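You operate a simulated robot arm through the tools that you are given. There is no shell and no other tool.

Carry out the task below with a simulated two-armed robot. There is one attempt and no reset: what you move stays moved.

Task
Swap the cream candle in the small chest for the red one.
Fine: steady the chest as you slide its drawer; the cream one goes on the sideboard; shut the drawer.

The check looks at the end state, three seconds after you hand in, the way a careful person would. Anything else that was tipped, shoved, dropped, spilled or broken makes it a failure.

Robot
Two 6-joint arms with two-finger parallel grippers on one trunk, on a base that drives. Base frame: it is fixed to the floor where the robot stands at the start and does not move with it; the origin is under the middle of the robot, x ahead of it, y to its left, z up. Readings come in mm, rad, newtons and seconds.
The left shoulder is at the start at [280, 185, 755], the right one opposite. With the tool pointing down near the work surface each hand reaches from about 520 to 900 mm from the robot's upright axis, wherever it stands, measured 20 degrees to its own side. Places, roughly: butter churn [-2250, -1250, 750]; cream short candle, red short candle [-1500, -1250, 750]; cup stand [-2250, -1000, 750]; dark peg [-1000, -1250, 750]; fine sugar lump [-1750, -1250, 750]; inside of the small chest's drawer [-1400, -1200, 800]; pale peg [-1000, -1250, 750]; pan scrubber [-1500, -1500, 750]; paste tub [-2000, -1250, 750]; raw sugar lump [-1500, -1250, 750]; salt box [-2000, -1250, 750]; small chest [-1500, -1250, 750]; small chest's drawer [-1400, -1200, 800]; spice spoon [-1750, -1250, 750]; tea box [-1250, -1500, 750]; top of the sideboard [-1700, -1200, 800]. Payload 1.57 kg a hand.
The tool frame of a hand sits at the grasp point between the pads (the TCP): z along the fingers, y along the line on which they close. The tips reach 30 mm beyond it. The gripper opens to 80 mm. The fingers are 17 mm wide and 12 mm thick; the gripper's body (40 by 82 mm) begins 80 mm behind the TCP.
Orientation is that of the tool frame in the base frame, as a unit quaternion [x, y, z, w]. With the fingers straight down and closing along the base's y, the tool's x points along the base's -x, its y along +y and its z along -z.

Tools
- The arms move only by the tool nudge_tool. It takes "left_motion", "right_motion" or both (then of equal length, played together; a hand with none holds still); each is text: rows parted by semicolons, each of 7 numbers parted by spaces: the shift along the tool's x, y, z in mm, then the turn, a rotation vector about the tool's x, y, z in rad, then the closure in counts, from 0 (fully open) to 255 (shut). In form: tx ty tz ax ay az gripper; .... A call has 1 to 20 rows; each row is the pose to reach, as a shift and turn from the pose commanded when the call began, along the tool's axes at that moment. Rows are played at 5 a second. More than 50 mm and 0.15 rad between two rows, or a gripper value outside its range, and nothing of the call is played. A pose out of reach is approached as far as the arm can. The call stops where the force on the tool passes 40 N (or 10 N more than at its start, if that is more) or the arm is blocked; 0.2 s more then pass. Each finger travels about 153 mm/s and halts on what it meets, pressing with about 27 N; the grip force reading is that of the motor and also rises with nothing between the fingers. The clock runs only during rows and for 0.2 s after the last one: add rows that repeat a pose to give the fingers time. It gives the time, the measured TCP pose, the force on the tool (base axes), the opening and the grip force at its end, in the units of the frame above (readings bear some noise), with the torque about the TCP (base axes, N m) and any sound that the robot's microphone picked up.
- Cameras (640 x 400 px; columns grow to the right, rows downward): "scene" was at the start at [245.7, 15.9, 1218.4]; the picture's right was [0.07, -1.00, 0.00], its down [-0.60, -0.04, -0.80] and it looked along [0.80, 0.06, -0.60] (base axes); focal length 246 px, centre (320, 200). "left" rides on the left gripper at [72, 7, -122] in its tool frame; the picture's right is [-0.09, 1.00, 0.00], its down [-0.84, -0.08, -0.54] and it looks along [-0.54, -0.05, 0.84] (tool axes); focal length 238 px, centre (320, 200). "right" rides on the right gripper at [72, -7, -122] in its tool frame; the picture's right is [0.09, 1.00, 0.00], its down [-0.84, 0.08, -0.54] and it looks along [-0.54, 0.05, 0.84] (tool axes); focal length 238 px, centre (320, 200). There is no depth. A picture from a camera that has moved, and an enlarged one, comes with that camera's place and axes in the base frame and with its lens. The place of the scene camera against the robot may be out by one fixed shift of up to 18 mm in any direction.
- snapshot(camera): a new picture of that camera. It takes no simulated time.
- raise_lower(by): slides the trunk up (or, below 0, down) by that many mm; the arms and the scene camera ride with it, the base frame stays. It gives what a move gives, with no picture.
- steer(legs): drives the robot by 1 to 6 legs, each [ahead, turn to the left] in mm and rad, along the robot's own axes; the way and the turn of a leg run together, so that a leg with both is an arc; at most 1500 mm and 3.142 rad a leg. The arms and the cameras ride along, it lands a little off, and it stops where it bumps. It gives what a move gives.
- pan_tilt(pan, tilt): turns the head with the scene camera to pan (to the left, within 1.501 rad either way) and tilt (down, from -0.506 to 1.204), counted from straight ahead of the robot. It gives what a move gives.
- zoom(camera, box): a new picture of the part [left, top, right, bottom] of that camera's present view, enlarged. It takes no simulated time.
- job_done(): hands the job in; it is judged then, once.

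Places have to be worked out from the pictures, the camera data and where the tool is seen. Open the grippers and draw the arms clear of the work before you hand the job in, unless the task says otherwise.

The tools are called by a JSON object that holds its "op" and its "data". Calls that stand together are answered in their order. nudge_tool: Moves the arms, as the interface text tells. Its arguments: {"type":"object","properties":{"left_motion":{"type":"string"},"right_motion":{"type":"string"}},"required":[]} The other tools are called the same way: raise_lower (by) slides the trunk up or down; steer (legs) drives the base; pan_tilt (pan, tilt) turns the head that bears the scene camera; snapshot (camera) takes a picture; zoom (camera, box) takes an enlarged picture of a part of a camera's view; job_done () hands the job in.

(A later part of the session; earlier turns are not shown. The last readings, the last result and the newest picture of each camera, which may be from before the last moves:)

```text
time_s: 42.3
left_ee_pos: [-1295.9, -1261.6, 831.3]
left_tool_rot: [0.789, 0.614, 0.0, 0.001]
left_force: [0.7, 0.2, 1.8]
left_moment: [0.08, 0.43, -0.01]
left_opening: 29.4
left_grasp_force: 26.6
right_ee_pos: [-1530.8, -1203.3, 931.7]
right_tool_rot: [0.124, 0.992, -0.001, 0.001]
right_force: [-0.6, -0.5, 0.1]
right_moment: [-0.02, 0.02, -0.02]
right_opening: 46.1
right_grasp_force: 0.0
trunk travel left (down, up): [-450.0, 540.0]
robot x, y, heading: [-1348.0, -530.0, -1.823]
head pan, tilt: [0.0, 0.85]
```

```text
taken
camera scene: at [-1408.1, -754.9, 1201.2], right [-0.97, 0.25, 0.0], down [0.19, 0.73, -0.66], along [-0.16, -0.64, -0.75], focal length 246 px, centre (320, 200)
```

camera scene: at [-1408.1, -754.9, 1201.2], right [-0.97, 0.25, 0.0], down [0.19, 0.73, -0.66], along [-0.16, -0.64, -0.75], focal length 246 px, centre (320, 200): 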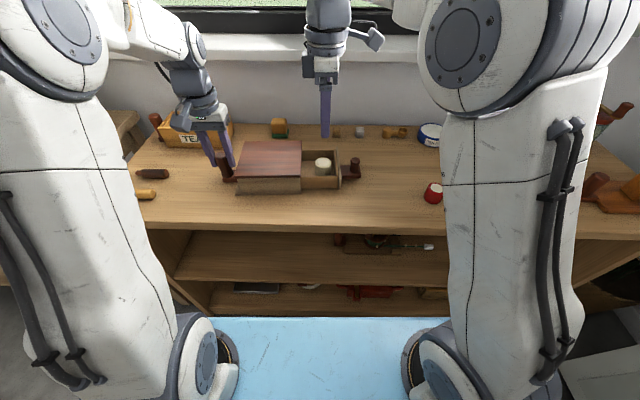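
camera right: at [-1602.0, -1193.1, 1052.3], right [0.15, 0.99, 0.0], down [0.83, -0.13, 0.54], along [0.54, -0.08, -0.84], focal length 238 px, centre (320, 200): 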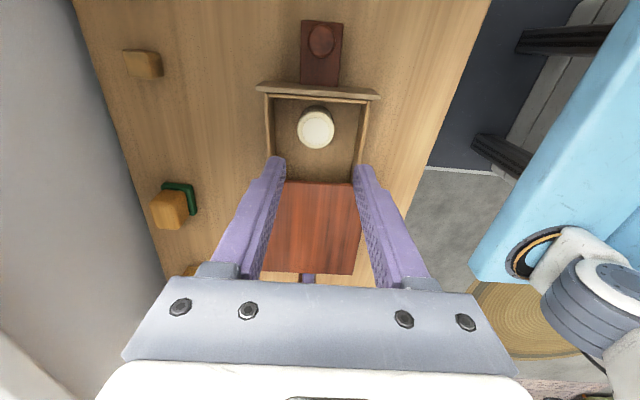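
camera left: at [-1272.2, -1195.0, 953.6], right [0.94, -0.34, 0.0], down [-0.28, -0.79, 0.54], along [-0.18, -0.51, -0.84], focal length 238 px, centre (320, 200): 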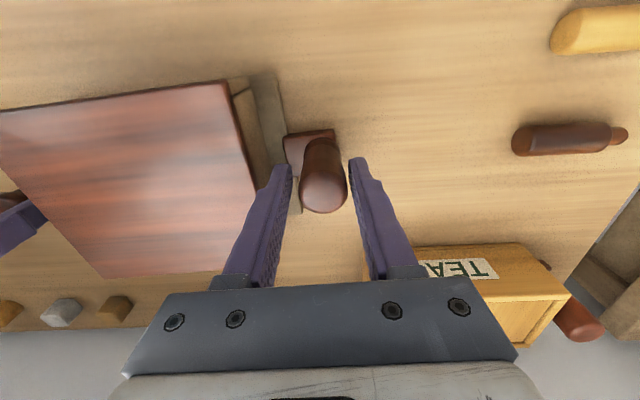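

{"op": "zoom", "data": {"camera": "right", "box": [240, 80, 400, 180]}}

```text
4.00 times, centred on (320, 130) of right
camera zoom: at [-1602.0, -1193.1, 1052.3], right [0.15, 0.99, 0.0], down [0.83, -0.13, 0.54], along [0.54, -0.08, -0.84], focal length 953 px, centre (320, 480)
```

zoom: 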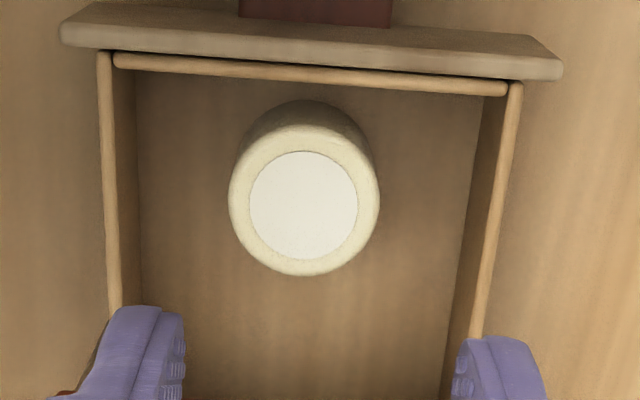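

The candle lies 4.6 mm further from the robot than the TCP axis and is centred in the drawer. I correct, open to 50 mm and descend to TCP z≈845, then look again.

{"op": "nudge_tool", "data": {"right_motion": "0.3 -4.6 0 0 0 0 96; 0.3 -4.6 25 0 0 0 96; 0.3 -4.6 50 0 0 0 96; 0.3 -4.6 70 0 0 0 96; 0.3 -4.6 86 0 0 0 96; 0.3 -4.6 86 0 0 0 96"}}

{"op": "zoom", "data": {"camera": "right", "box": [220, 80, 420, 205]}}

{"op": "zoom", "data": {"camera": "scene", "box": [220, 90, 380, 190]}}

```text
time_s: 43.7
left_ee_pos: [-1296.6, -1260.6, 831.0]
left_tool_rot: [0.789, 0.614, 0.0, 0.001]
left_force: [0.1, 0.4, 2.0]
left_moment: [0.1, 0.5, -0.04]
left_opening: 29.6
left_grasp_force: 27.3
right_ee_pos: [-1534.1, -1211.0, 844.4]
right_tool_rot: [0.124, 0.992, 0.001, 0.0]
right_force: [-0.4, 1.1, 0.1]
right_moment: [-0.04, -0.01, 0.02]
right_opening: 49.9
right_grasp_force: 0.0
trunk travel left (down, up): [-450.0, 540.0]
robot x, y, heading: [-1347.6, -533.0, -1.821]
head pan, tilt: [0.0, 0.85]
```

```text
3.20 times, centred on (320, 142) of right
camera zoom: at [-1604.4, -1198.9, 966.4], right [0.16, 0.99, 0.0], down [0.83, -0.13, 0.54], along [0.54, -0.08, -0.84], focal length 763 px, centre (320, 384)
```

zoom: 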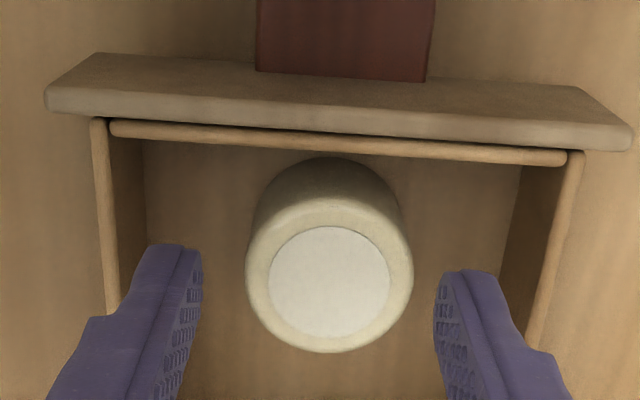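

```text
4.00 times, centred on (300, 140) of scene
camera zoom: at [-1408.2, -754.9, 1201.2], right [-0.97, 0.25, 0.0], down [0.19, 0.73, -0.66], along [-0.16, -0.64, -0.75], focal length 982 px, centre (400, 440)
```

zoom: 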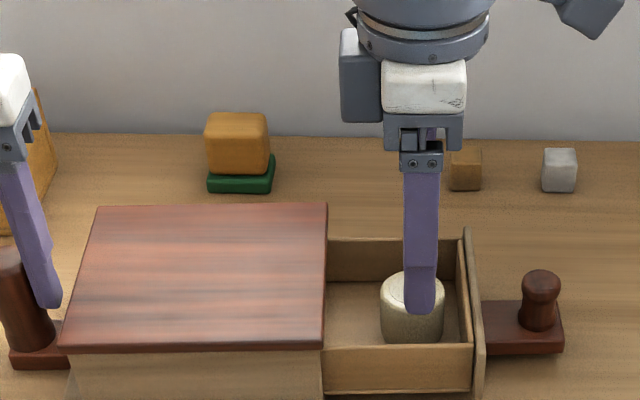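

Fingers straddle the candle symmetrically within ~2 mm. I shift 2 mm, descend to TCP z≈820 (tips ≈790) and close gently.

{"op": "nudge_tool", "data": {"right_motion": "0.5 2 0 0 0 0 96; 0.5 2 8 0 0 0 96; 0.5 2 16 0 0 0 96; 0.5 2 24 0 0 0 96; 0.5 2 24 0 0 0 106; 0.5 2 24 0 0 0 114; 0.5 2 24 0 0 0 122; 0.5 2 24 0 0 0 130; 0.5 2 24 0 0 0 140; 0.5 2 24 0 0 0 160"}}

{"op": "zoom", "data": {"camera": "right", "box": [220, 80, 420, 205]}}

```text
time_s: 45.9
left_ee_pos: [-1296.7, -1261.7, 830.8]
left_tool_rot: [0.79, 0.613, 0.0, 0.001]
left_force: [0.1, 1.0, 1.2]
left_moment: [0.14, 0.48, -0.07]
left_opening: 29.5
left_grasp_force: 27.1
right_ee_pos: [-1531.6, -1208.4, 820.7]
right_tool_rot: [0.124, 0.992, 0.0, 0.001]
right_force: [0.0, -0.2, 0.2]
right_moment: [0.02, 0.01, 0.04]
right_opening: 37.0
right_grasp_force: 26.9
trunk travel left (down, up): [-450.0, 540.0]
robot x, y, heading: [-1346.2, -530.6, -1.829]
head pan, tilt: [0.0, 0.85]
```

```text
3.20 times, centred on (320, 142) of right
camera zoom: at [-1603.2, -1196.3, 942.4], right [0.16, 0.99, 0.0], down [0.83, -0.13, 0.54], along [0.54, -0.08, -0.84], focal length 763 px, centre (320, 384)
```

zoom: 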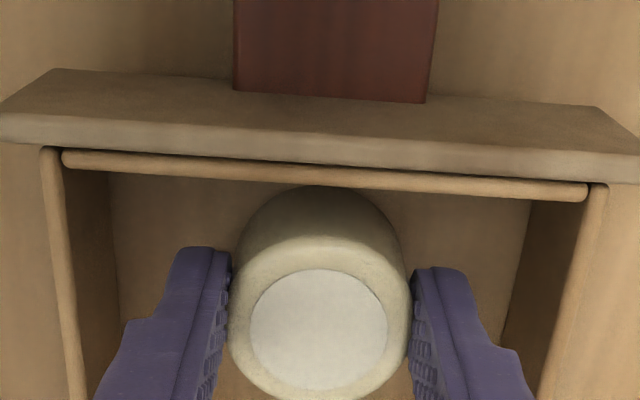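

The cream candle is held (37 mm, 27 N). I lift it straight up by 110 mm and check before carrying it to the right.

{"op": "nudge_tool", "data": {"right_motion": "0 0 -6 0 0 0 180; 0 0 -15 0 0 0 180; 0 0 -30 0 0 0 180; 0 0 -55 0 0 0 180; 0 0 -85 0 0 0 180; 0 0 -110 0 0 0 180"}}

{"op": "snapshot", "data": {"camera": "right"}}

{"op": "snapshot", "data": {"camera": "scene"}}

```text
time_s: 47.3
left_ee_pos: [-1295.5, -1261.3, 832.1]
left_tool_rot: [0.79, 0.614, 0.0, 0.001]
left_force: [0.4, 0.9, 2.0]
left_moment: [0.08, 0.54, 0.04]
left_opening: 29.6
left_grasp_force: 26.7
right_ee_pos: [-1530.2, -1206.5, 929.7]
right_tool_rot: [0.125, 0.992, 0.0, -0.001]
right_force: [0.1, -0.5, -0.9]
right_moment: [0.02, 0.0, 0.0]
right_opening: 37.2
right_grasp_force: 26.9
trunk travel left (down, up): [-450.0, 540.0]
robot x, y, heading: [-1348.3, -531.3, -1.828]
head pan, tilt: [0.0, 0.85]
```

```text
taken
camera right: at [-1602.3, -1194.5, 1051.4], right [0.16, 0.99, 0.0], down [0.83, -0.13, 0.54], along [0.54, -0.08, -0.84], focal length 238 px, centre (320, 200)
```

right: 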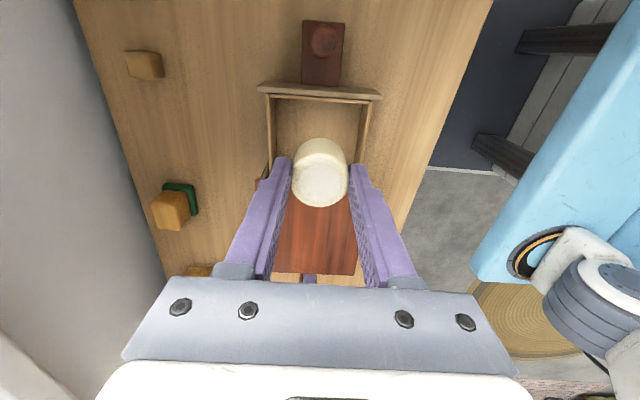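

```text
taken
camera scene: at [-1408.2, -754.9, 1201.2], right [-0.97, 0.25, 0.0], down [0.19, 0.73, -0.66], along [-0.16, -0.64, -0.75], focal length 246 px, centre (320, 200)
```

scene: 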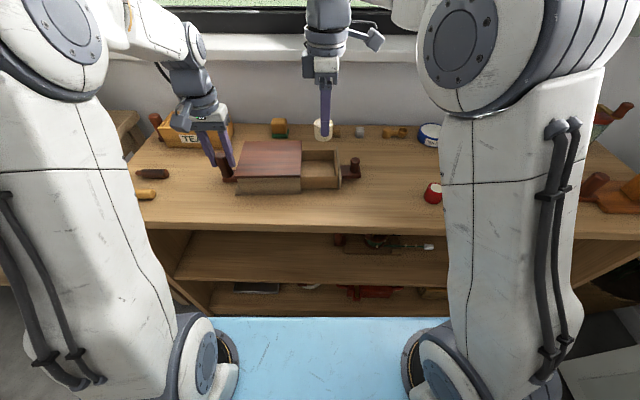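

The candle is up and firmly held. I carry it right by ~360 mm and a little towards me to a free spot beyond the red candle.

{"op": "nudge_tool", "data": {"right_motion": "40 6 0 0 0 0 180; 80 12 0 0 0 0 180; 120 18 0 0 0 0 180; 160 24 0 0 0 0 180; 200 30 0 0 0 0 180; 240 36 0 0 0 0 180; 280 42 0 0 0 0 180; 320 48 0 0 0 0 180; 360 55 0 0 0 0 180; 360 55 0 0 0 0 180"}}

{"op": "snapshot", "data": {"camera": "right"}}

{"op": "snapshot", "data": {"camera": "scene"}}

```text
time_s: 49.5
left_ee_pos: [-1296.4, -1261.2, 831.6]
left_tool_rot: [0.789, 0.614, 0.001, 0.0]
left_force: [0.6, -0.4, 2.3]
left_moment: [0.13, 0.49, 0.02]
left_opening: 29.6
left_grasp_force: 26.9
right_ee_pos: [-1867.4, -1064.6, 930.4]
right_tool_rot: [0.125, 0.992, 0.0, 0.0]
right_force: [0.3, -0.5, -1.2]
right_moment: [-0.01, -0.02, 0.02]
right_opening: 37.0
right_grasp_force: 27.2
trunk travel left (down, up): [-450.0, 540.0]
robot x, y, heading: [-1347.0, -538.2, -1.821]
head pan, tilt: [0.0, 0.85]
```

```text
taken
camera right: at [-1938.3, -1052.5, 1052.1], right [0.16, 0.99, 0.0], down [0.83, -0.13, 0.54], along [0.54, -0.08, -0.84], focal length 238 px, centre (320, 200)
```

right: 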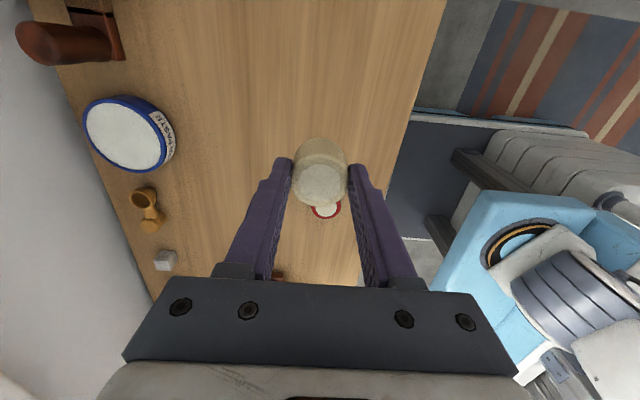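

```text
taken
camera scene: at [-1408.2, -754.9, 1201.2], right [-0.97, 0.25, 0.0], down [0.19, 0.73, -0.66], along [-0.16, -0.64, -0.75], focal length 246 px, centre (320, 200)
```

scene: 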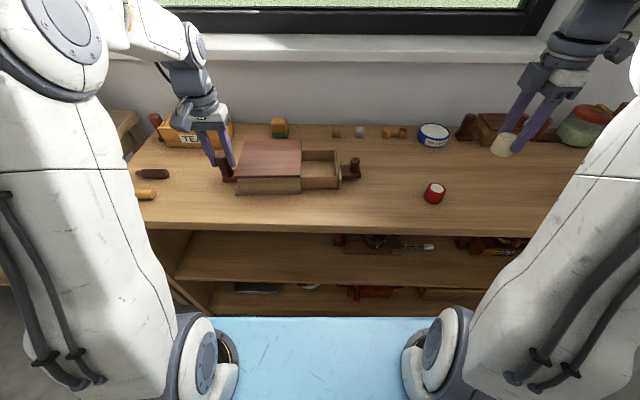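

The spot below is clear. I lower to TCP z≈835 first and look from the side to judge the remaining height.

{"op": "nudge_tool", "data": {"right_motion": "0 0 25 0 0 0 180; 0 0 50 0 0 0 180; 0 0 75 0 0 0 180; 0 0 95 0 0 0 180; 0 0 95 0 0 0 180"}}

{"op": "snapshot", "data": {"camera": "right"}}

{"op": "zoom", "data": {"camera": "scene", "box": [400, 110, 560, 210]}}

```text
time_s: 50.7
left_ee_pos: [-1296.6, -1261.8, 832.0]
left_tool_rot: [0.79, 0.613, 0.0, 0.001]
left_force: [0.8, -0.2, 1.6]
left_moment: [0.1, 0.48, 0.01]
left_opening: 29.4
left_grasp_force: 27.4
right_ee_pos: [-1864.7, -1066.5, 835.1]
right_tool_rot: [0.125, 0.992, 0.0, 0.0]
right_force: [0.0, -0.5, 0.4]
right_moment: [0.01, 0.03, 0.0]
right_opening: 37.0
right_grasp_force: 27.2
trunk travel left (down, up): [-450.0, 540.0]
robot x, y, heading: [-1346.8, -532.0, -1.824]
head pan, tilt: [0.0, 0.85]
```

```text
taken
camera right: at [-1936.9, -1054.1, 955.8], right [0.16, 0.99, 0.0], down [0.83, -0.13, 0.54], along [0.54, -0.08, -0.84], focal length 238 px, centre (320, 200)
```

right: 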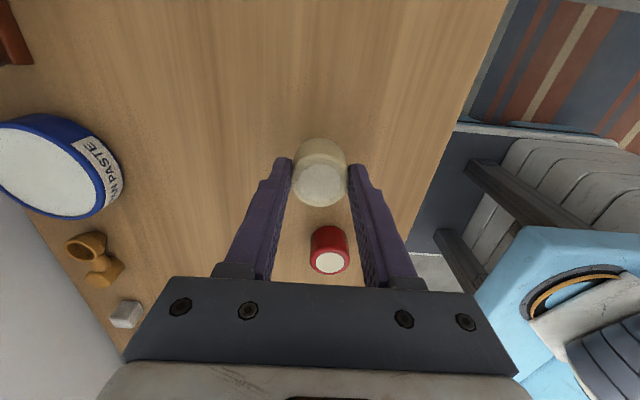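

```text
4.00 times, centred on (480, 160) of scene
camera zoom: at [-1408.2, -754.9, 1201.2], right [-0.97, 0.25, 0.0], down [0.19, 0.73, -0.66], along [-0.16, -0.64, -0.75], focal length 982 px, centre (-320, 360)
```

zoom: 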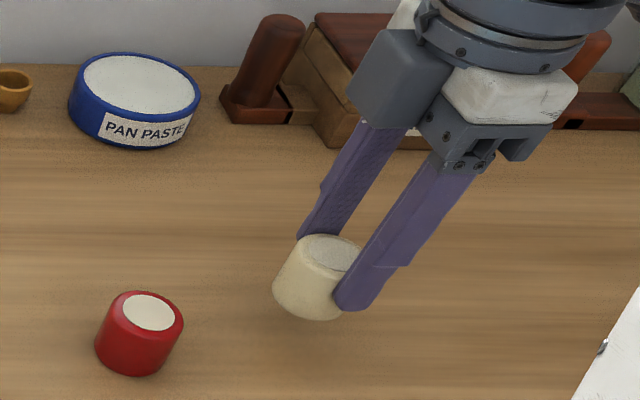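

The red candle's top is at z≈798 and the table ≈761, so contact should come near TCP z≈803. I lower to 812 and then continue in small steps watching the force.

{"op": "nudge_tool", "data": {"right_motion": "0 0 10 0 0 0 180; 0 0 18 0 0 0 180; 0 0 23 0 0 0 180; 0 0 25 0 0 0 180"}}

```text
time_s: 51.7
left_ee_pos: [-1297.7, -1260.7, 830.6]
left_tool_rot: [0.79, 0.614, 0.0, 0.0]
left_force: [0.5, 0.9, 0.9]
left_moment: [0.13, 0.44, -0.03]
left_opening: 29.3
left_grasp_force: 26.8
right_ee_pos: [-1867.6, -1067.6, 810.5]
right_tool_rot: [0.124, 0.992, -0.001, 0.0]
right_force: [-0.2, 0.0, -1.0]
right_moment: [-0.01, 0.0, 0.0]
right_opening: 37.0
right_grasp_force: 26.9
trunk travel left (down, up): [-450.0, 540.0]
robot x, y, heading: [-1345.9, -531.6, -1.822]
head pan, tilt: [0.0, 0.85]
```

No contact yet at TCP z≈810. I go down 4 mm more.

{"op": "nudge_tool", "data": {"right_motion": "0 0 1.5 0 0 0 180; 0 0 3 0 0 0 180; 0 0 4 0 0 0 180"}}

{"op": "zoom", "data": {"camera": "scene", "box": [400, 110, 560, 210]}}

```text
time_s: 52.5
left_ee_pos: [-1295.8, -1261.4, 831.6]
left_tool_rot: [0.79, 0.614, 0.0, 0.001]
left_force: [-0.7, -0.4, 0.5]
left_moment: [0.11, 0.22, 0.11]
left_opening: 29.4
left_grasp_force: 26.9
right_ee_pos: [-1866.9, -1065.2, 808.7]
right_tool_rot: [0.124, 0.992, 0.001, -0.001]
right_force: [1.1, 1.9, 7.6]
right_moment: [0.09, -0.08, 0.04]
right_opening: 37.0
right_grasp_force: 26.6
trunk travel left (down, up): [-450.0, 540.0]
robot x, y, heading: [-1346.7, -536.0, -1.827]
head pan, tilt: [0.0, 0.85]
```

```text
4.00 times, centred on (480, 160) of scene
camera zoom: at [-1408.0, -754.7, 1201.4], right [-0.97, 0.25, 0.0], down [0.19, 0.73, -0.66], along [-0.16, -0.64, -0.75], focal length 982 px, centre (-320, 360)
```

zoom: 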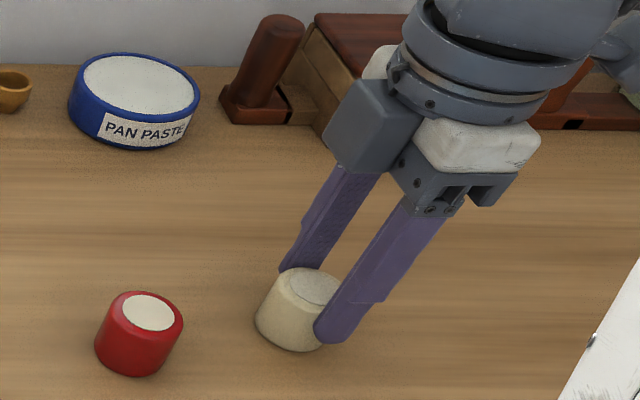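

The candle touches the table (7.6 N up at TCP z≈808). I open the fingers and then rise straight up.

{"op": "nudge_tool", "data": {"right_motion": "0 0 -1 0 0 0 180; 0 0 -1 0 0 0 130; 0 0 -1 0 0 0 100; 0 0 -1 0 0 0 92; 0 0 -1 0 0 0 92; 0 0 -15 0 0 0 92; 0 0 -40 0 0 0 92; 0 0 -75 0 0 0 92; 0 0 -115 0 0 0 92; 0 0 -115 0 0 0 92"}}

{"op": "snapshot", "data": {"camera": "right"}}

{"op": "zoom", "data": {"camera": "scene", "box": [400, 110, 560, 210]}}

```text
time_s: 54.7
left_ee_pos: [-1296.1, -1260.1, 831.7]
left_tool_rot: [0.79, 0.613, 0.001, 0.001]
left_force: [0.0, -0.2, 1.2]
left_moment: [0.13, 0.48, 0.0]
left_opening: 29.5
left_grasp_force: 26.8
right_ee_pos: [-1867.8, -1069.0, 921.9]
right_tool_rot: [0.125, 0.992, -0.001, 0.001]
right_force: [0.0, -0.3, -0.7]
right_moment: [0.02, -0.01, -0.01]
right_opening: 51.3
right_grasp_force: 0.1
trunk travel left (down, up): [-450.0, 540.0]
robot x, y, heading: [-1347.2, -533.9, -1.823]
head pan, tilt: [0.0, 0.85]
```

```text
taken
camera right: at [-1940.3, -1056.1, 1042.9], right [0.16, 0.99, 0.0], down [0.83, -0.13, 0.54], along [0.54, -0.08, -0.84], focal length 238 px, centre (320, 200)
```

right: 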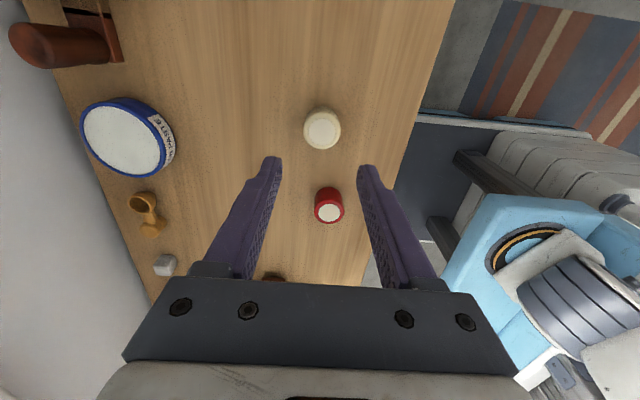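

```text
4.00 times, centred on (480, 160) of scene
camera zoom: at [-1408.2, -754.9, 1201.2], right [-0.97, 0.25, 0.0], down [0.19, 0.73, -0.66], along [-0.16, -0.64, -0.75], focal length 982 px, centre (-320, 360)
```

zoom: 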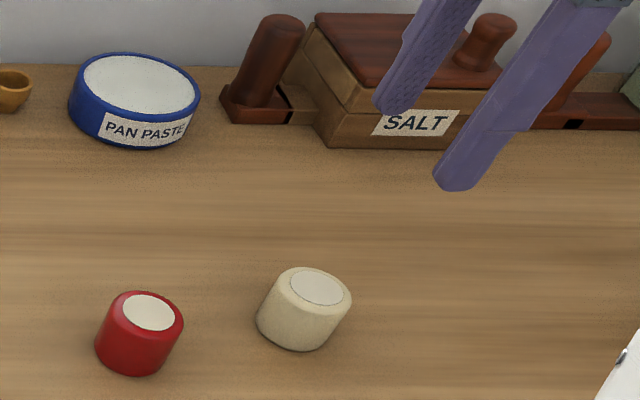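

The cream candle stands upright on the sideboard. Now I zoom on the red one to locate it relative to the right hand.

{"op": "zoom", "data": {"camera": "right", "box": [240, 90, 440, 240]}}

```text
2.67 times, centred on (340, 165) of right
camera zoom: at [-1940.3, -1056.1, 1042.9], right [0.16, 0.99, 0.0], down [0.83, -0.13, 0.54], along [0.54, -0.08, -0.84], focal length 636 px, centre (267, 293)
```

zoom: 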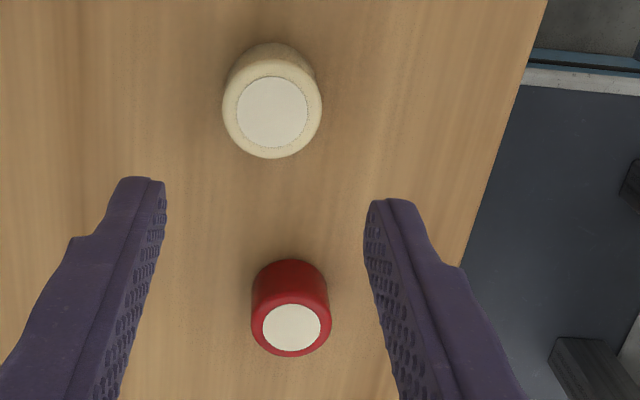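

Red candle is ≈101 mm left and ≈20 mm nearer the robot than the hand. I move above it at the same height and check.

{"op": "nudge_tool", "data": {"right_motion": "-25 5 0 0 0 0 92; -50 10 0 0 0 0 92; -75 15 0 0 0 0 92; -101 19.5 0 0 0 0 92; -101 19.5 20 0 0 0 92; -101 19.5 40 0 0 0 92; -101 19.5 40 0 0 0 92"}}

{"op": "zoom", "data": {"camera": "right", "box": [220, 80, 420, 205]}}

{"op": "snapshot", "data": {"camera": "scene"}}

```text
time_s: 56.3
left_ee_pos: [-1296.3, -1261.6, 830.8]
left_tool_rot: [0.79, 0.613, 0.001, 0.0]
left_force: [0.8, 0.5, 1.9]
left_moment: [0.16, 0.49, -0.02]
left_opening: 29.5
left_grasp_force: 26.9
right_ee_pos: [-1764.3, -1073.7, 883.7]
right_tool_rot: [0.124, 0.992, 0.0, -0.001]
right_force: [-0.1, -0.3, 0.3]
right_moment: [0.0, 0.04, 0.01]
right_opening: 51.4
right_grasp_force: 0.1
trunk travel left (down, up): [-450.0, 540.0]
robot x, y, heading: [-1345.0, -536.8, -1.82]
head pan, tilt: [0.0, 0.85]
```

```text
3.20 times, centred on (320, 142) of right
camera zoom: at [-1836.3, -1062.6, 1004.5], right [0.16, 0.99, 0.0], down [0.83, -0.13, 0.54], along [0.54, -0.08, -0.84], focal length 763 px, centre (320, 384)
```

zoom: 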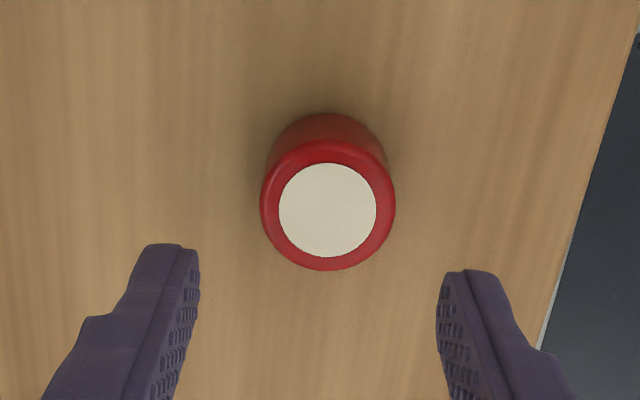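

```text
taken
camera scene: at [-1408.2, -754.9, 1201.2], right [-0.97, 0.25, 0.0], down [0.19, 0.73, -0.66], along [-0.16, -0.64, -0.75], focal length 246 px, centre (320, 200)
```

scene: 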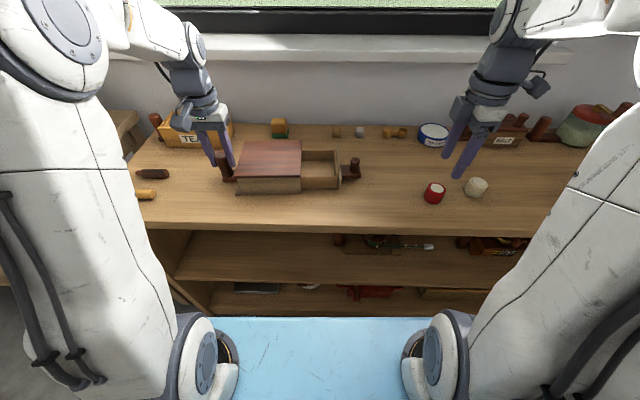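

The red candle is aligned within 2 mm. I descend to TCP z≈807 and close gently on it.

{"op": "nudge_tool", "data": {"right_motion": "-0.5 1.2 20 0 0 0 92; -0.5 1.2 40 0 0 0 92; -0.5 1.2 56 0 0 0 92; -0.5 1.2 68 0 0 0 92; -0.5 1.2 75 0 0 0 92; -0.5 1.2 75 0 0 0 102; -0.5 1.2 75 0 0 0 112; -0.5 1.2 75 0 0 0 120; -0.5 1.2 75 0 0 0 128; -0.5 1.2 75 0 0 0 138; -0.5 1.2 75 0 0 0 150; -0.5 1.2 75 0 0 0 180"}}

{"op": "zoom", "data": {"camera": "right", "box": [220, 80, 420, 205]}}

```text
time_s: 58.9
left_ee_pos: [-1296.1, -1261.0, 830.9]
left_tool_rot: [0.79, 0.614, 0.001, 0.001]
left_force: [-0.1, 0.2, 1.4]
left_moment: [0.12, 0.45, -0.02]
left_opening: 29.4
left_grasp_force: 27.1
right_ee_pos: [-1764.7, -1071.3, 805.8]
right_tool_rot: [0.125, 0.992, 0.001, 0.0]
right_force: [0.0, 0.7, 0.7]
right_moment: [0.01, 0.0, -0.02]
right_opening: 37.1
right_grasp_force: 26.7
trunk travel left (down, up): [-450.0, 540.0]
robot x, y, heading: [-1346.5, -532.4, -1.823]
head pan, tilt: [0.0, 0.85]
```

```text
3.20 times, centred on (320, 142) of right
camera zoom: at [-1836.1, -1059.7, 928.0], right [0.16, 0.99, 0.0], down [0.83, -0.13, 0.54], along [0.54, -0.08, -0.84], focal length 763 px, centre (320, 384)
```

zoom: 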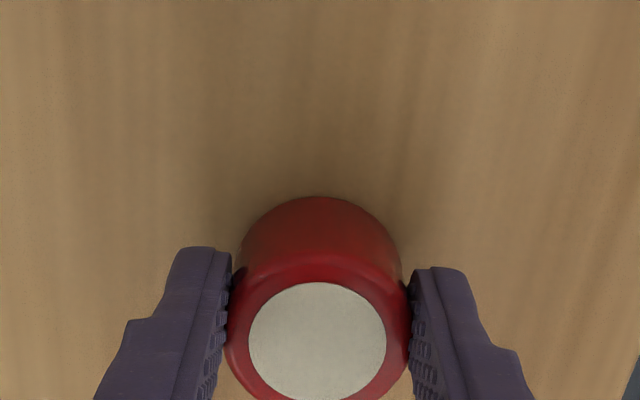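

Red candle held (37.1 mm). I lift it, carry it back over the open drawer to the spot where the cream one stood (5 mm nearer the drawer's middle), and check before lowering.

{"op": "nudge_tool", "data": {"right_motion": "0 0 -6 0 0 0 190; 0 0 -20 0 0 0 190; 0 0 -50 0 0 0 190; 0 0 -85 0 0 0 190; 0 0 -120 0 0 0 190; -33 -9.5 -120 0 0 0 190; -66 -19 -120 0 0 0 190; -99 -28.4 -120 0 0 0 190; -132 -37.9 -120 0 0 0 190; -165 -47.4 -120 0 0 0 190; -198 -56.9 -120 0 0 0 190; -231 -66.3 -120 0 0 0 190; -263 -75.5 -120 0 0 0 190; -263 -75.5 -120 0 0 0 190; -263 -75.5 -90 0 0 0 190; -263 -75.5 -65 0 0 0 190; -263 -75.5 -65 0 0 0 190"}}

{"op": "snapshot", "data": {"camera": "right"}}

{"op": "zoom", "data": {"camera": "scene", "box": [220, 90, 380, 190]}}

```text
time_s: 62.5
left_ee_pos: [-1296.0, -1262.1, 831.6]
left_tool_rot: [0.789, 0.614, 0.0, 0.001]
left_force: [0.7, 0.0, 0.5]
left_moment: [0.11, 0.52, -0.01]
left_opening: 29.5
left_grasp_force: 27.4
right_ee_pos: [-1527.1, -1208.8, 873.0]
right_tool_rot: [0.124, 0.992, 0.0, 0.0]
right_force: [-0.7, 0.0, -0.5]
right_moment: [-0.01, 0.01, 0.0]
right_opening: 36.8
right_grasp_force: 26.4
trunk travel left (down, up): [-450.0, 540.0]
robot x, y, heading: [-1348.4, -534.1, -1.821]
head pan, tilt: [0.0, 0.85]
```

```text
taken
camera right: at [-1598.1, -1196.5, 994.8], right [0.16, 0.99, 0.0], down [0.83, -0.13, 0.54], along [0.54, -0.08, -0.84], focal length 238 px, centre (320, 200)
```

right: 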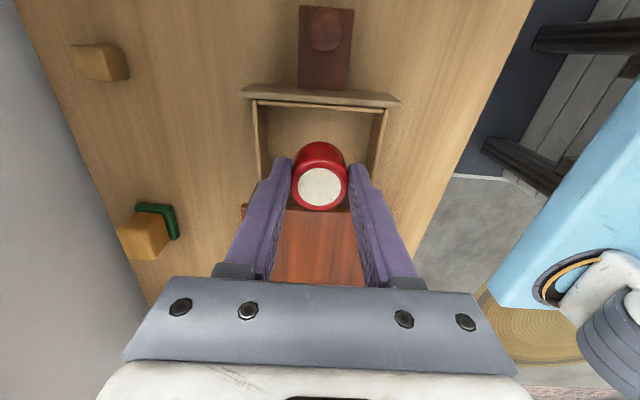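

```text
4.00 times, centred on (300, 140) of scene
camera zoom: at [-1408.1, -754.9, 1201.2], right [-0.97, 0.25, 0.0], down [0.19, 0.73, -0.66], along [-0.16, -0.64, -0.75], focal length 982 px, centre (400, 440)
```

zoom: 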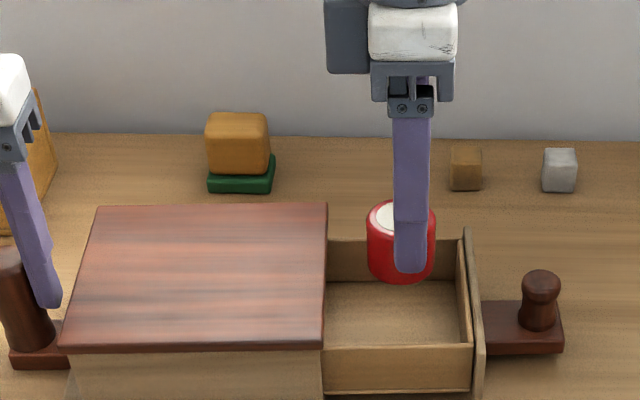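

The red candle hovers over the middle of the drawer with clear margins. I lower it most of the way, then in small steps.

{"op": "nudge_tool", "data": {"right_motion": "0 0 12 0 0 0 190; 0 0 24 0 0 0 190; 0 0 35 0 0 0 190; 0 0 43 0 0 0 190; 0 0 47 0 0 0 190"}}

{"op": "zoom", "data": {"camera": "right", "box": [220, 80, 420, 205]}}

```text
time_s: 63.7
left_ee_pos: [-1295.9, -1261.0, 831.7]
left_tool_rot: [0.79, 0.613, 0.001, 0.001]
left_force: [0.5, -0.1, 1.7]
left_moment: [0.16, 0.45, 0.0]
left_opening: 29.1
left_grasp_force: 27.3
right_ee_pos: [-1527.3, -1208.9, 825.2]
right_tool_rot: [0.125, 0.992, 0.0, 0.0]
right_force: [-0.2, -0.1, -0.2]
right_moment: [0.01, -0.03, 0.0]
right_opening: 37.1
right_grasp_force: 26.7
trunk travel left (down, up): [-450.0, 540.0]
robot x, y, heading: [-1348.6, -530.8, -1.821]
head pan, tilt: [0.0, 0.85]
```

```text
3.20 times, centred on (320, 142) of right
camera zoom: at [-1598.7, -1197.3, 945.8], right [0.16, 0.99, 0.0], down [0.83, -0.13, 0.54], along [0.54, -0.08, -0.84], focal length 763 px, centre (320, 384)
```

zoom: 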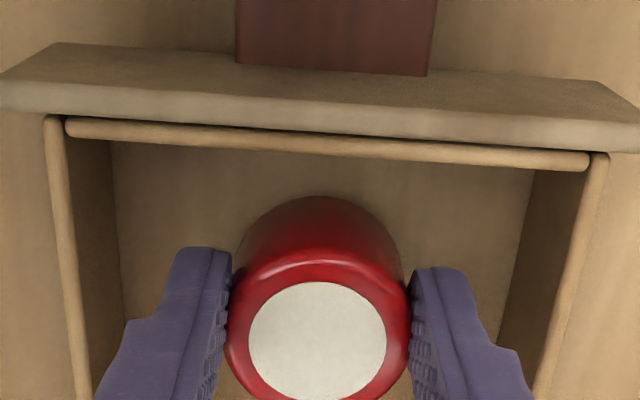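

Inside the drawer with no contact yet at TCP z≈825. I lower by 4–5 mm more in small steps.

{"op": "nudge_tool", "data": {"right_motion": "0 0 1.5 0 0 0 190; 0 0 3 0 0 0 190; 0 0 4.5 0 0 0 190"}}

```text
time_s: 64.5
left_ee_pos: [-1296.1, -1260.7, 831.2]
left_tool_rot: [0.79, 0.613, 0.001, 0.001]
left_force: [0.5, 0.2, 1.5]
left_moment: [0.11, 0.49, -0.02]
left_opening: 29.6
left_grasp_force: 27.1
right_ee_pos: [-1527.8, -1209.0, 818.7]
right_tool_rot: [0.124, 0.992, 0.001, 0.0]
right_force: [0.7, -0.1, 0.7]
right_moment: [-0.04, 0.01, -0.02]
right_opening: 36.8
right_grasp_force: 27.0
trunk travel left (down, up): [-450.0, 540.0]
robot x, y, heading: [-1348.2, -536.0, -1.825]
head pan, tilt: [0.0, 0.85]
```

Still no clear contact (0.7 N). Another 2 mm down in fine steps.

{"op": "nudge_tool", "data": {"right_motion": "0 0 1 0 0 0 190; 0 0 2 0 0 0 190; 0 0 2 0 0 0 190"}}

```text
time_s: 65.3
left_ee_pos: [-1296.3, -1260.6, 831.0]
left_tool_rot: [0.789, 0.614, 0.001, 0.001]
left_force: [0.1, -1.6, 0.8]
left_moment: [-0.03, -0.43, 0.12]
left_opening: 29.5
left_grasp_force: 27.1
right_ee_pos: [-1526.5, -1209.9, 819.4]
right_tool_rot: [0.125, 0.992, 0.0, 0.0]
right_force: [-3.8, 2.2, 13.1]
right_moment: [0.06, 0.07, 0.0]
right_opening: 36.8
right_grasp_force: 26.5
trunk travel left (down, up): [-450.0, 540.0]
robot x, y, heading: [-1348.0, -532.0, -1.825]
head pan, tilt: [0.0, 0.85]
```

The candle rests on the drawer floor (13 N). I relax 1.5 mm, open to 50 mm and rise straight up.

{"op": "nudge_tool", "data": {"right_motion": "0 0 -1.5 0 0 0 190; 0 0 -1.5 0 0 0 130; 0 0 -1.5 0 0 0 104; 0 0 -1.5 0 0 0 97; 0 0 -1.5 0 0 0 97; 0 0 -12 0 0 0 97; 0 0 -30 0 0 0 97; 0 0 -60 0 0 0 97; 0 0 -95 0 0 0 97; 0 0 -112 0 0 0 97; 0 0 -112 0 0 0 97"}}

{"op": "snapshot", "data": {"camera": "right"}}

{"op": "zoom", "data": {"camera": "scene", "box": [180, 90, 380, 215]}}

```text
time_s: 67.7
left_ee_pos: [-1295.3, -1260.9, 831.0]
left_tool_rot: [0.79, 0.614, 0.001, 0.0]
left_force: [0.4, -0.1, 2.1]
left_moment: [0.1, 0.41, -0.04]
left_opening: 29.8
left_grasp_force: 26.8
right_ee_pos: [-1525.4, -1206.6, 929.2]
right_tool_rot: [0.125, 0.992, 0.0, 0.0]
right_force: [-0.2, -0.3, 0.6]
right_moment: [0.01, 0.01, 0.0]
right_opening: 49.6
right_grasp_force: 0.1
trunk travel left (down, up): [-450.0, 540.0]
robot x, y, heading: [-1350.6, -532.7, -1.82]
head pan, tilt: [0.0, 0.85]
```

```text
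taken
camera right: at [-1597.6, -1195.7, 1051.1], right [0.16, 0.99, 0.0], down [0.83, -0.13, 0.54], along [0.54, -0.08, -0.84], focal length 238 px, centre (320, 200)
```

right: 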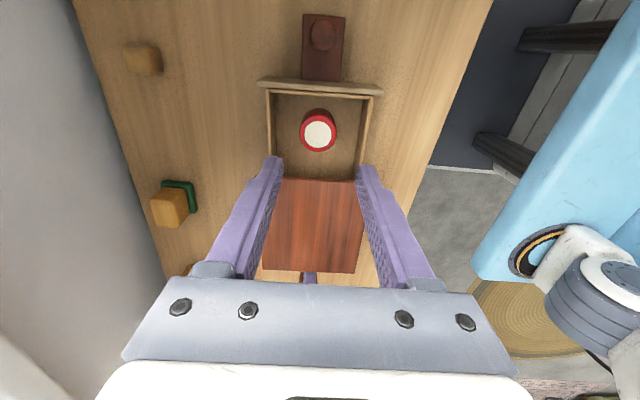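

```text
3.20 times, centred on (280, 152) of scene
camera zoom: at [-1408.1, -754.9, 1201.2], right [-0.97, 0.25, 0.0], down [0.19, 0.73, -0.66], along [-0.16, -0.64, -0.75], focal length 786 px, centre (448, 352)
```

zoom: 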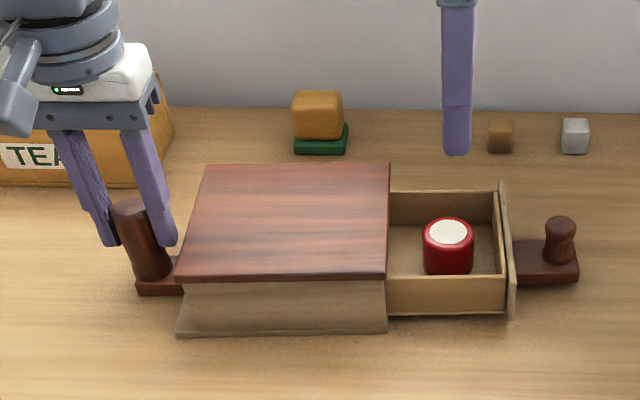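

The red candle stands upright in the drawer. The knob is ≈80 mm right and ≈4–5 mm away; I keep this wrist orientation (fingers straddling the knob front-to-back), move above it and lower to TCP z≈865 to check.

{"op": "nudge_tool", "data": {"right_motion": "27 -1.5 0 0 0 0 115; 54 -3 0 0 0 0 115; 79.5 -4.5 0 0 0 0 115; 79.5 -4.5 25 0 0 0 115; 79.5 -4.5 50 0 0 0 115; 79.5 -4.5 65 0 0 0 115; 79.5 -4.5 65 0 0 0 115"}}

{"op": "zoom", "data": {"camera": "right", "box": [220, 80, 420, 205]}}

{"op": "zoom", "data": {"camera": "scene", "box": [180, 90, 400, 215]}}

```text
time_s: 69.3
left_ee_pos: [-1295.5, -1260.8, 831.1]
left_tool_rot: [0.79, 0.613, 0.001, 0.001]
left_force: [0.7, 0.8, 2.0]
left_moment: [0.09, 0.48, 0.01]
left_opening: 29.7
left_grasp_force: 27.1
right_ee_pos: [-1604.5, -1193.9, 864.3]
right_tool_rot: [0.125, 0.992, 0.0, 0.0]
right_force: [-0.2, -0.9, 0.0]
right_moment: [0.01, 0.02, -0.01]
right_opening: 44.2
right_grasp_force: 0.0
trunk travel left (down, up): [-450.0, 540.0]
robot x, y, heading: [-1349.9, -535.7, -1.824]
head pan, tilt: [0.0, 0.85]
```

```text
3.20 times, centred on (320, 142) of right
camera zoom: at [-1676.3, -1182.1, 985.2], right [0.16, 0.99, 0.0], down [0.83, -0.13, 0.54], along [0.54, -0.08, -0.84], focal length 763 px, centre (320, 384)
```

zoom: 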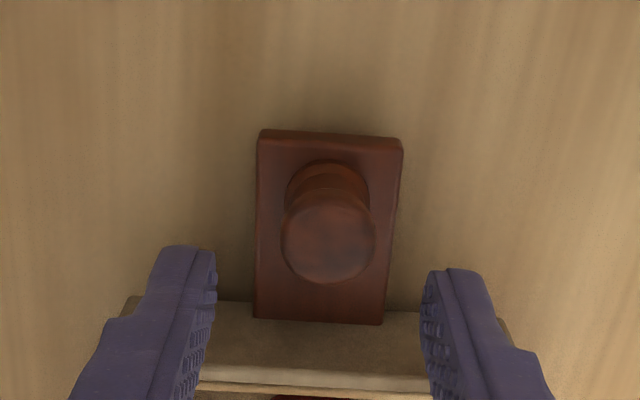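

```text
2.91 times, centred on (290, 152) of scene
camera zoom: at [-1408.1, -754.9, 1201.2], right [-0.97, 0.25, 0.0], down [0.19, 0.73, -0.66], along [-0.16, -0.64, -0.75], focal length 714 px, centre (407, 338)
```

zoom: 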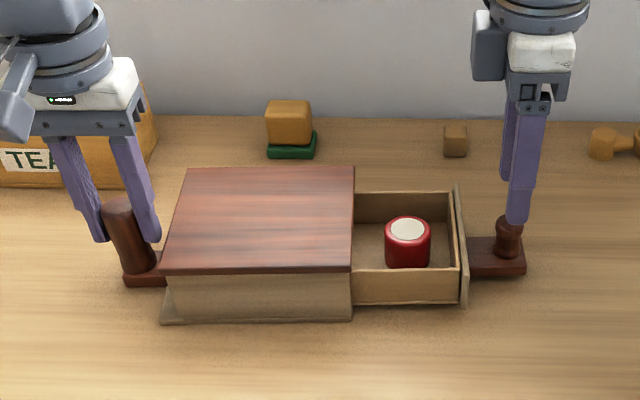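

The knob is centred within 2 mm. I lower to TCP z≈820, close gently and grip it.

{"op": "nudge_tool", "data": {"right_motion": "-0.3 1.5 12 0 0 0 120; -0.3 1.5 26 0 0 0 130; -0.3 1.5 38 0 0 0 135; -0.3 1.5 44 0 0 0 140; -0.3 1.5 44 0 0 0 150; -0.3 1.5 44 0 0 0 160; -0.3 1.5 44 0 0 0 168; -0.3 1.5 44 0 0 0 176; -0.3 1.5 44 0 0 0 186; -0.3 1.5 44 0 0 0 220; -0.3 1.5 44 0 0 0 255"}}

{"op": "zoom", "data": {"camera": "right", "box": [220, 80, 420, 205]}}

```text
time_s: 71.7
left_ee_pos: [-1297.0, -1260.4, 830.6]
left_tool_rot: [0.789, 0.614, 0.0, 0.001]
left_force: [0.4, 0.0, 0.7]
left_moment: [0.14, 0.48, -0.02]
left_opening: 29.6
left_grasp_force: 27.0
right_ee_pos: [-1605.6, -1191.6, 819.5]
right_tool_rot: [0.124, 0.992, 0.0, 0.0]
right_force: [-0.2, -0.8, 0.9]
right_moment: [-0.33, 0.1, -0.02]
right_opening: 23.2
right_grasp_force: 27.4
trunk travel left (down, up): [-450.0, 540.0]
robot x, y, heading: [-1346.3, -537.0, -1.818]
head pan, tilt: [0.0, 0.85]
```

```text
3.20 times, centred on (320, 142) of right
camera zoom: at [-1676.3, -1180.0, 941.2], right [0.16, 0.99, 0.0], down [0.83, -0.13, 0.54], along [0.54, -0.08, -0.84], focal length 763 px, centre (320, 384)
```

zoom: 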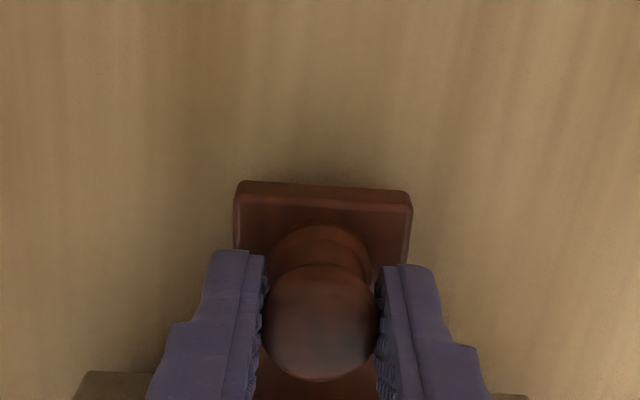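

The knob is gripped (23.2 mm). With the left hand still steadying the post, I slide the drawer in slowly by 76 mm.

{"op": "nudge_tool", "data": {"left_motion": "0 0 0 0 0 0 255; 0 0 0 0 0 0 255; 0 0 0 0 0 0 255; 0 0 0 0 0 0 255; 0 0 0 0 0 0 255; 0 0 0 0 0 0 255; 0 0 0 0 0 0 255; 0 0 0 0 0 0 255; 0 0 0 0 0 0 255; 0 0 0 0 0 0 255; 0 0 0 0 0 0 255; 0 0 0 0 0 0 255; 0 0 0 0 0 0 255", "right_motion": "-3 0.1 0 0 0 0 255; -8 0.2 0 0 0 0 255; -14 0.4 0 0 0 0 255; -20 0.6 0 0 0 0 255; -27 0.8 0 0 0 0 255; -34 1 0 0 0 0 255; -41 1.2 0 0 0 0 255; -48 1.4 0 0 0 0 255; -55 1.6 0 0 0 0 255; -62 1.8 0 0 0 0 255; -68 2 0 0 0 0 255; -73 2.2 0 0 0 0 255; -76 2.3 0 0 0 0 255"}}

{"op": "snapshot", "data": {"camera": "right"}}

{"op": "zoom", "data": {"camera": "scene", "box": [180, 90, 380, 215]}}

```text
time_s: 74.5
left_ee_pos: [-1296.9, -1260.4, 831.9]
left_tool_rot: [0.79, 0.614, 0.001, 0.0]
left_force: [3.7, -0.6, 0.2]
left_moment: [-0.23, 0.52, 0.15]
left_opening: 29.6
left_grasp_force: 27.5
right_ee_pos: [-1532.0, -1209.3, 821.4]
right_tool_rot: [0.125, 0.992, 0.001, 0.0]
right_force: [-3.6, 0.9, -0.7]
right_moment: [0.2, -0.37, -0.05]
right_opening: 23.1
right_grasp_force: 26.8
trunk travel left (down, up): [-450.0, 540.0]
robot x, y, heading: [-1345.3, -532.5, -1.814]
head pan, tilt: [0.0, 0.85]
```

```text
taken
camera right: at [-1602.6, -1197.8, 941.9], right [0.16, 0.99, 0.0], down [0.83, -0.13, 0.54], along [0.54, -0.08, -0.84], focal length 238 px, centre (320, 200)
```

right: 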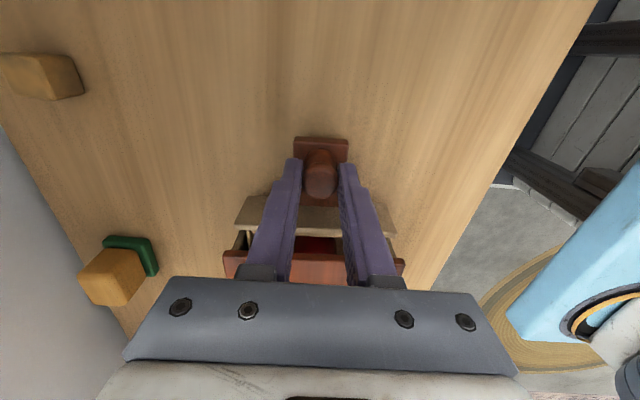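

```text
3.20 times, centred on (280, 152) of scene
camera zoom: at [-1408.2, -755.0, 1201.1], right [-0.97, 0.25, 0.0], down [0.19, 0.73, -0.66], along [-0.16, -0.64, -0.75], focal length 786 px, centre (448, 352)
```

zoom: 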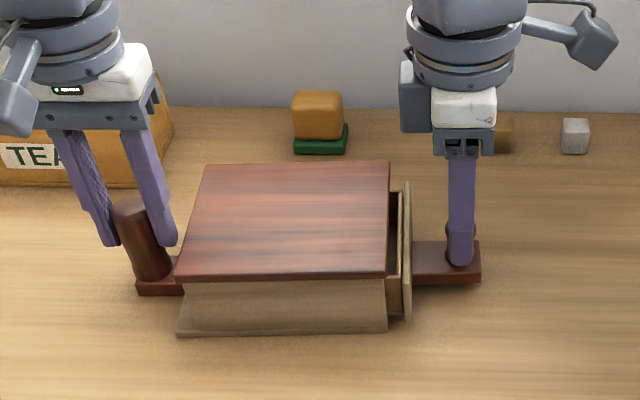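

About 14 mm remain. I push 12 mm more and then in fine steps until it meets the stop.

{"op": "nudge_tool", "data": {"left_motion": "0 0 0 0 0 0 255; 0 0 0 0 0 0 255; 0 0 0 0 0 0 255; 0 0 0 0 0 0 255; 0 0 0 0 0 0 255", "right_motion": "-3 0.1 0 0 0 0 255; -6 0.2 0 0 0 0 255; -9 0.3 0 0 0 0 255; -11 0.3 0 0 0 0 255; -12.5 0.4 0 0 0 0 255"}}

{"op": "zoom", "data": {"camera": "scene", "box": [220, 110, 340, 200]}}

{"op": "snapshot", "data": {"camera": "left"}}

```text
time_s: 75.7
left_ee_pos: [-1296.6, -1261.9, 831.3]
left_tool_rot: [0.79, 0.613, 0.0, 0.001]
left_force: [4.0, 0.7, 2.4]
left_moment: [0.4, 0.49, -0.06]
left_opening: 29.5
left_grasp_force: 26.9
right_ee_pos: [-1519.1, -1211.5, 820.8]
right_tool_rot: [0.125, 0.992, 0.001, 0.0]
right_force: [-3.9, 0.5, -2.5]
right_moment: [-0.27, 0.32, -0.01]
right_opening: 23.0
right_grasp_force: 27.1
trunk travel left (down, up): [-450.0, 540.0]
robot x, y, heading: [-1349.9, -534.2, -1.821]
head pan, tilt: [0.0, 0.85]
```

```text
4.44 times, centred on (280, 155) of scene
camera zoom: at [-1408.1, -755.1, 1201.1], right [-0.97, 0.25, 0.0], down [0.19, 0.73, -0.66], along [-0.16, -0.64, -0.75], focal length 1092 px, centre (498, 400)
```

zoom: 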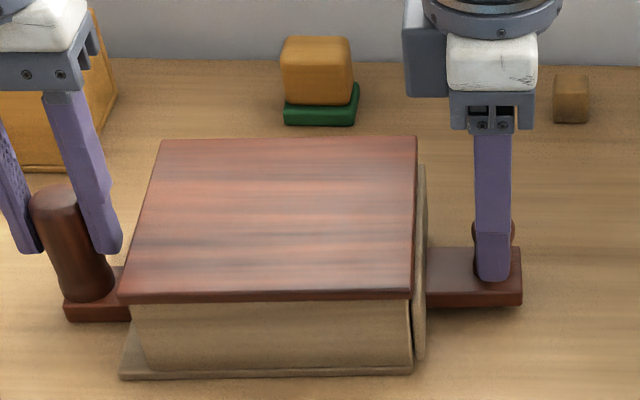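

```text
taken
camera left: at [-1272.1, -1195.1, 953.8], right [0.94, -0.34, 0.0], down [-0.28, -0.79, 0.54], along [-0.18, -0.51, -0.84], focal length 238 px, centre (320, 200)
```

left: 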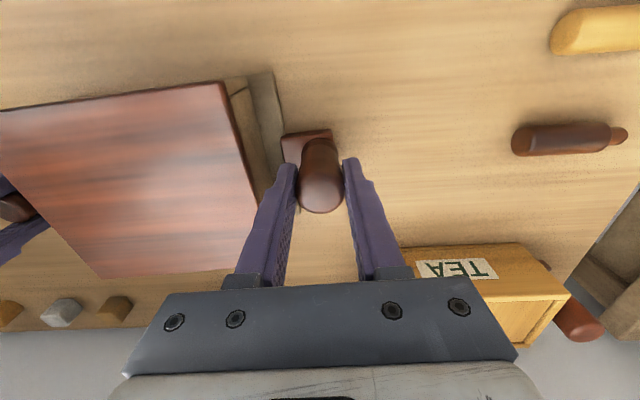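

Force is still only sliding friction (~4 N) and a thin gap shows at the panel. I push on by millimetre steps.

{"op": "nudge_tool", "data": {"left_motion": "0 0 0 0 0 0 255; 0 0 0 0 0 0 255; 0 0 0 0 0 0 255; 0 0 0 0 0 0 255", "right_motion": "-1 0 0 0 0 0 255; -2 0.1 0 0 0 0 255; -3 0.1 0 0 0 0 255; -3 0.1 0 0 0 0 255"}}

{"op": "zoom", "data": {"camera": "scene", "box": [280, 120, 340, 200]}}

```text
time_s: 76.7
left_ee_pos: [-1296.1, -1261.8, 831.5]
left_tool_rot: [0.79, 0.614, 0.001, 0.001]
left_force: [18.5, -3.9, 1.0]
left_moment: [0.29, 0.2, 0.0]
left_opening: 29.4
left_grasp_force: 27.0
right_ee_pos: [-1516.8, -1213.1, 820.9]
right_tool_rot: [0.124, 0.992, 0.002, -0.002]
right_force: [-18.7, 5.3, -0.4]
right_moment: [-0.29, 0.1, 0.0]
right_opening: 22.9
right_grasp_force: 26.8
trunk travel left (down, up): [-450.0, 540.0]
robot x, y, heading: [-1344.2, -534.5, -1.824]
head pan, tilt: [0.0, 0.85]
```

```text
5.00 times, centred on (310, 160) of scene
camera zoom: at [-1408.1, -755.1, 1201.1], right [-0.97, 0.25, 0.0], down [0.19, 0.73, -0.66], along [-0.16, -0.64, -0.75], focal length 1228 px, centre (370, 400)
```

zoom: 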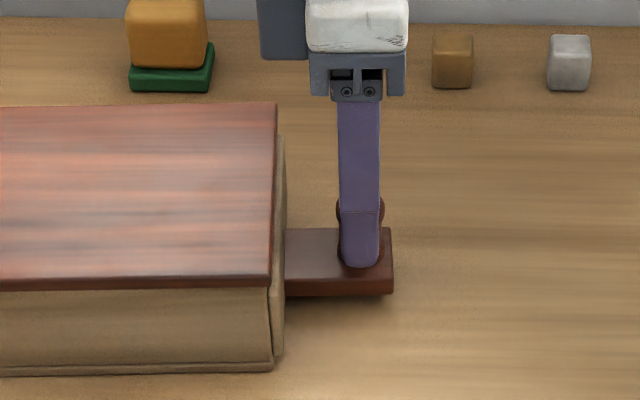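

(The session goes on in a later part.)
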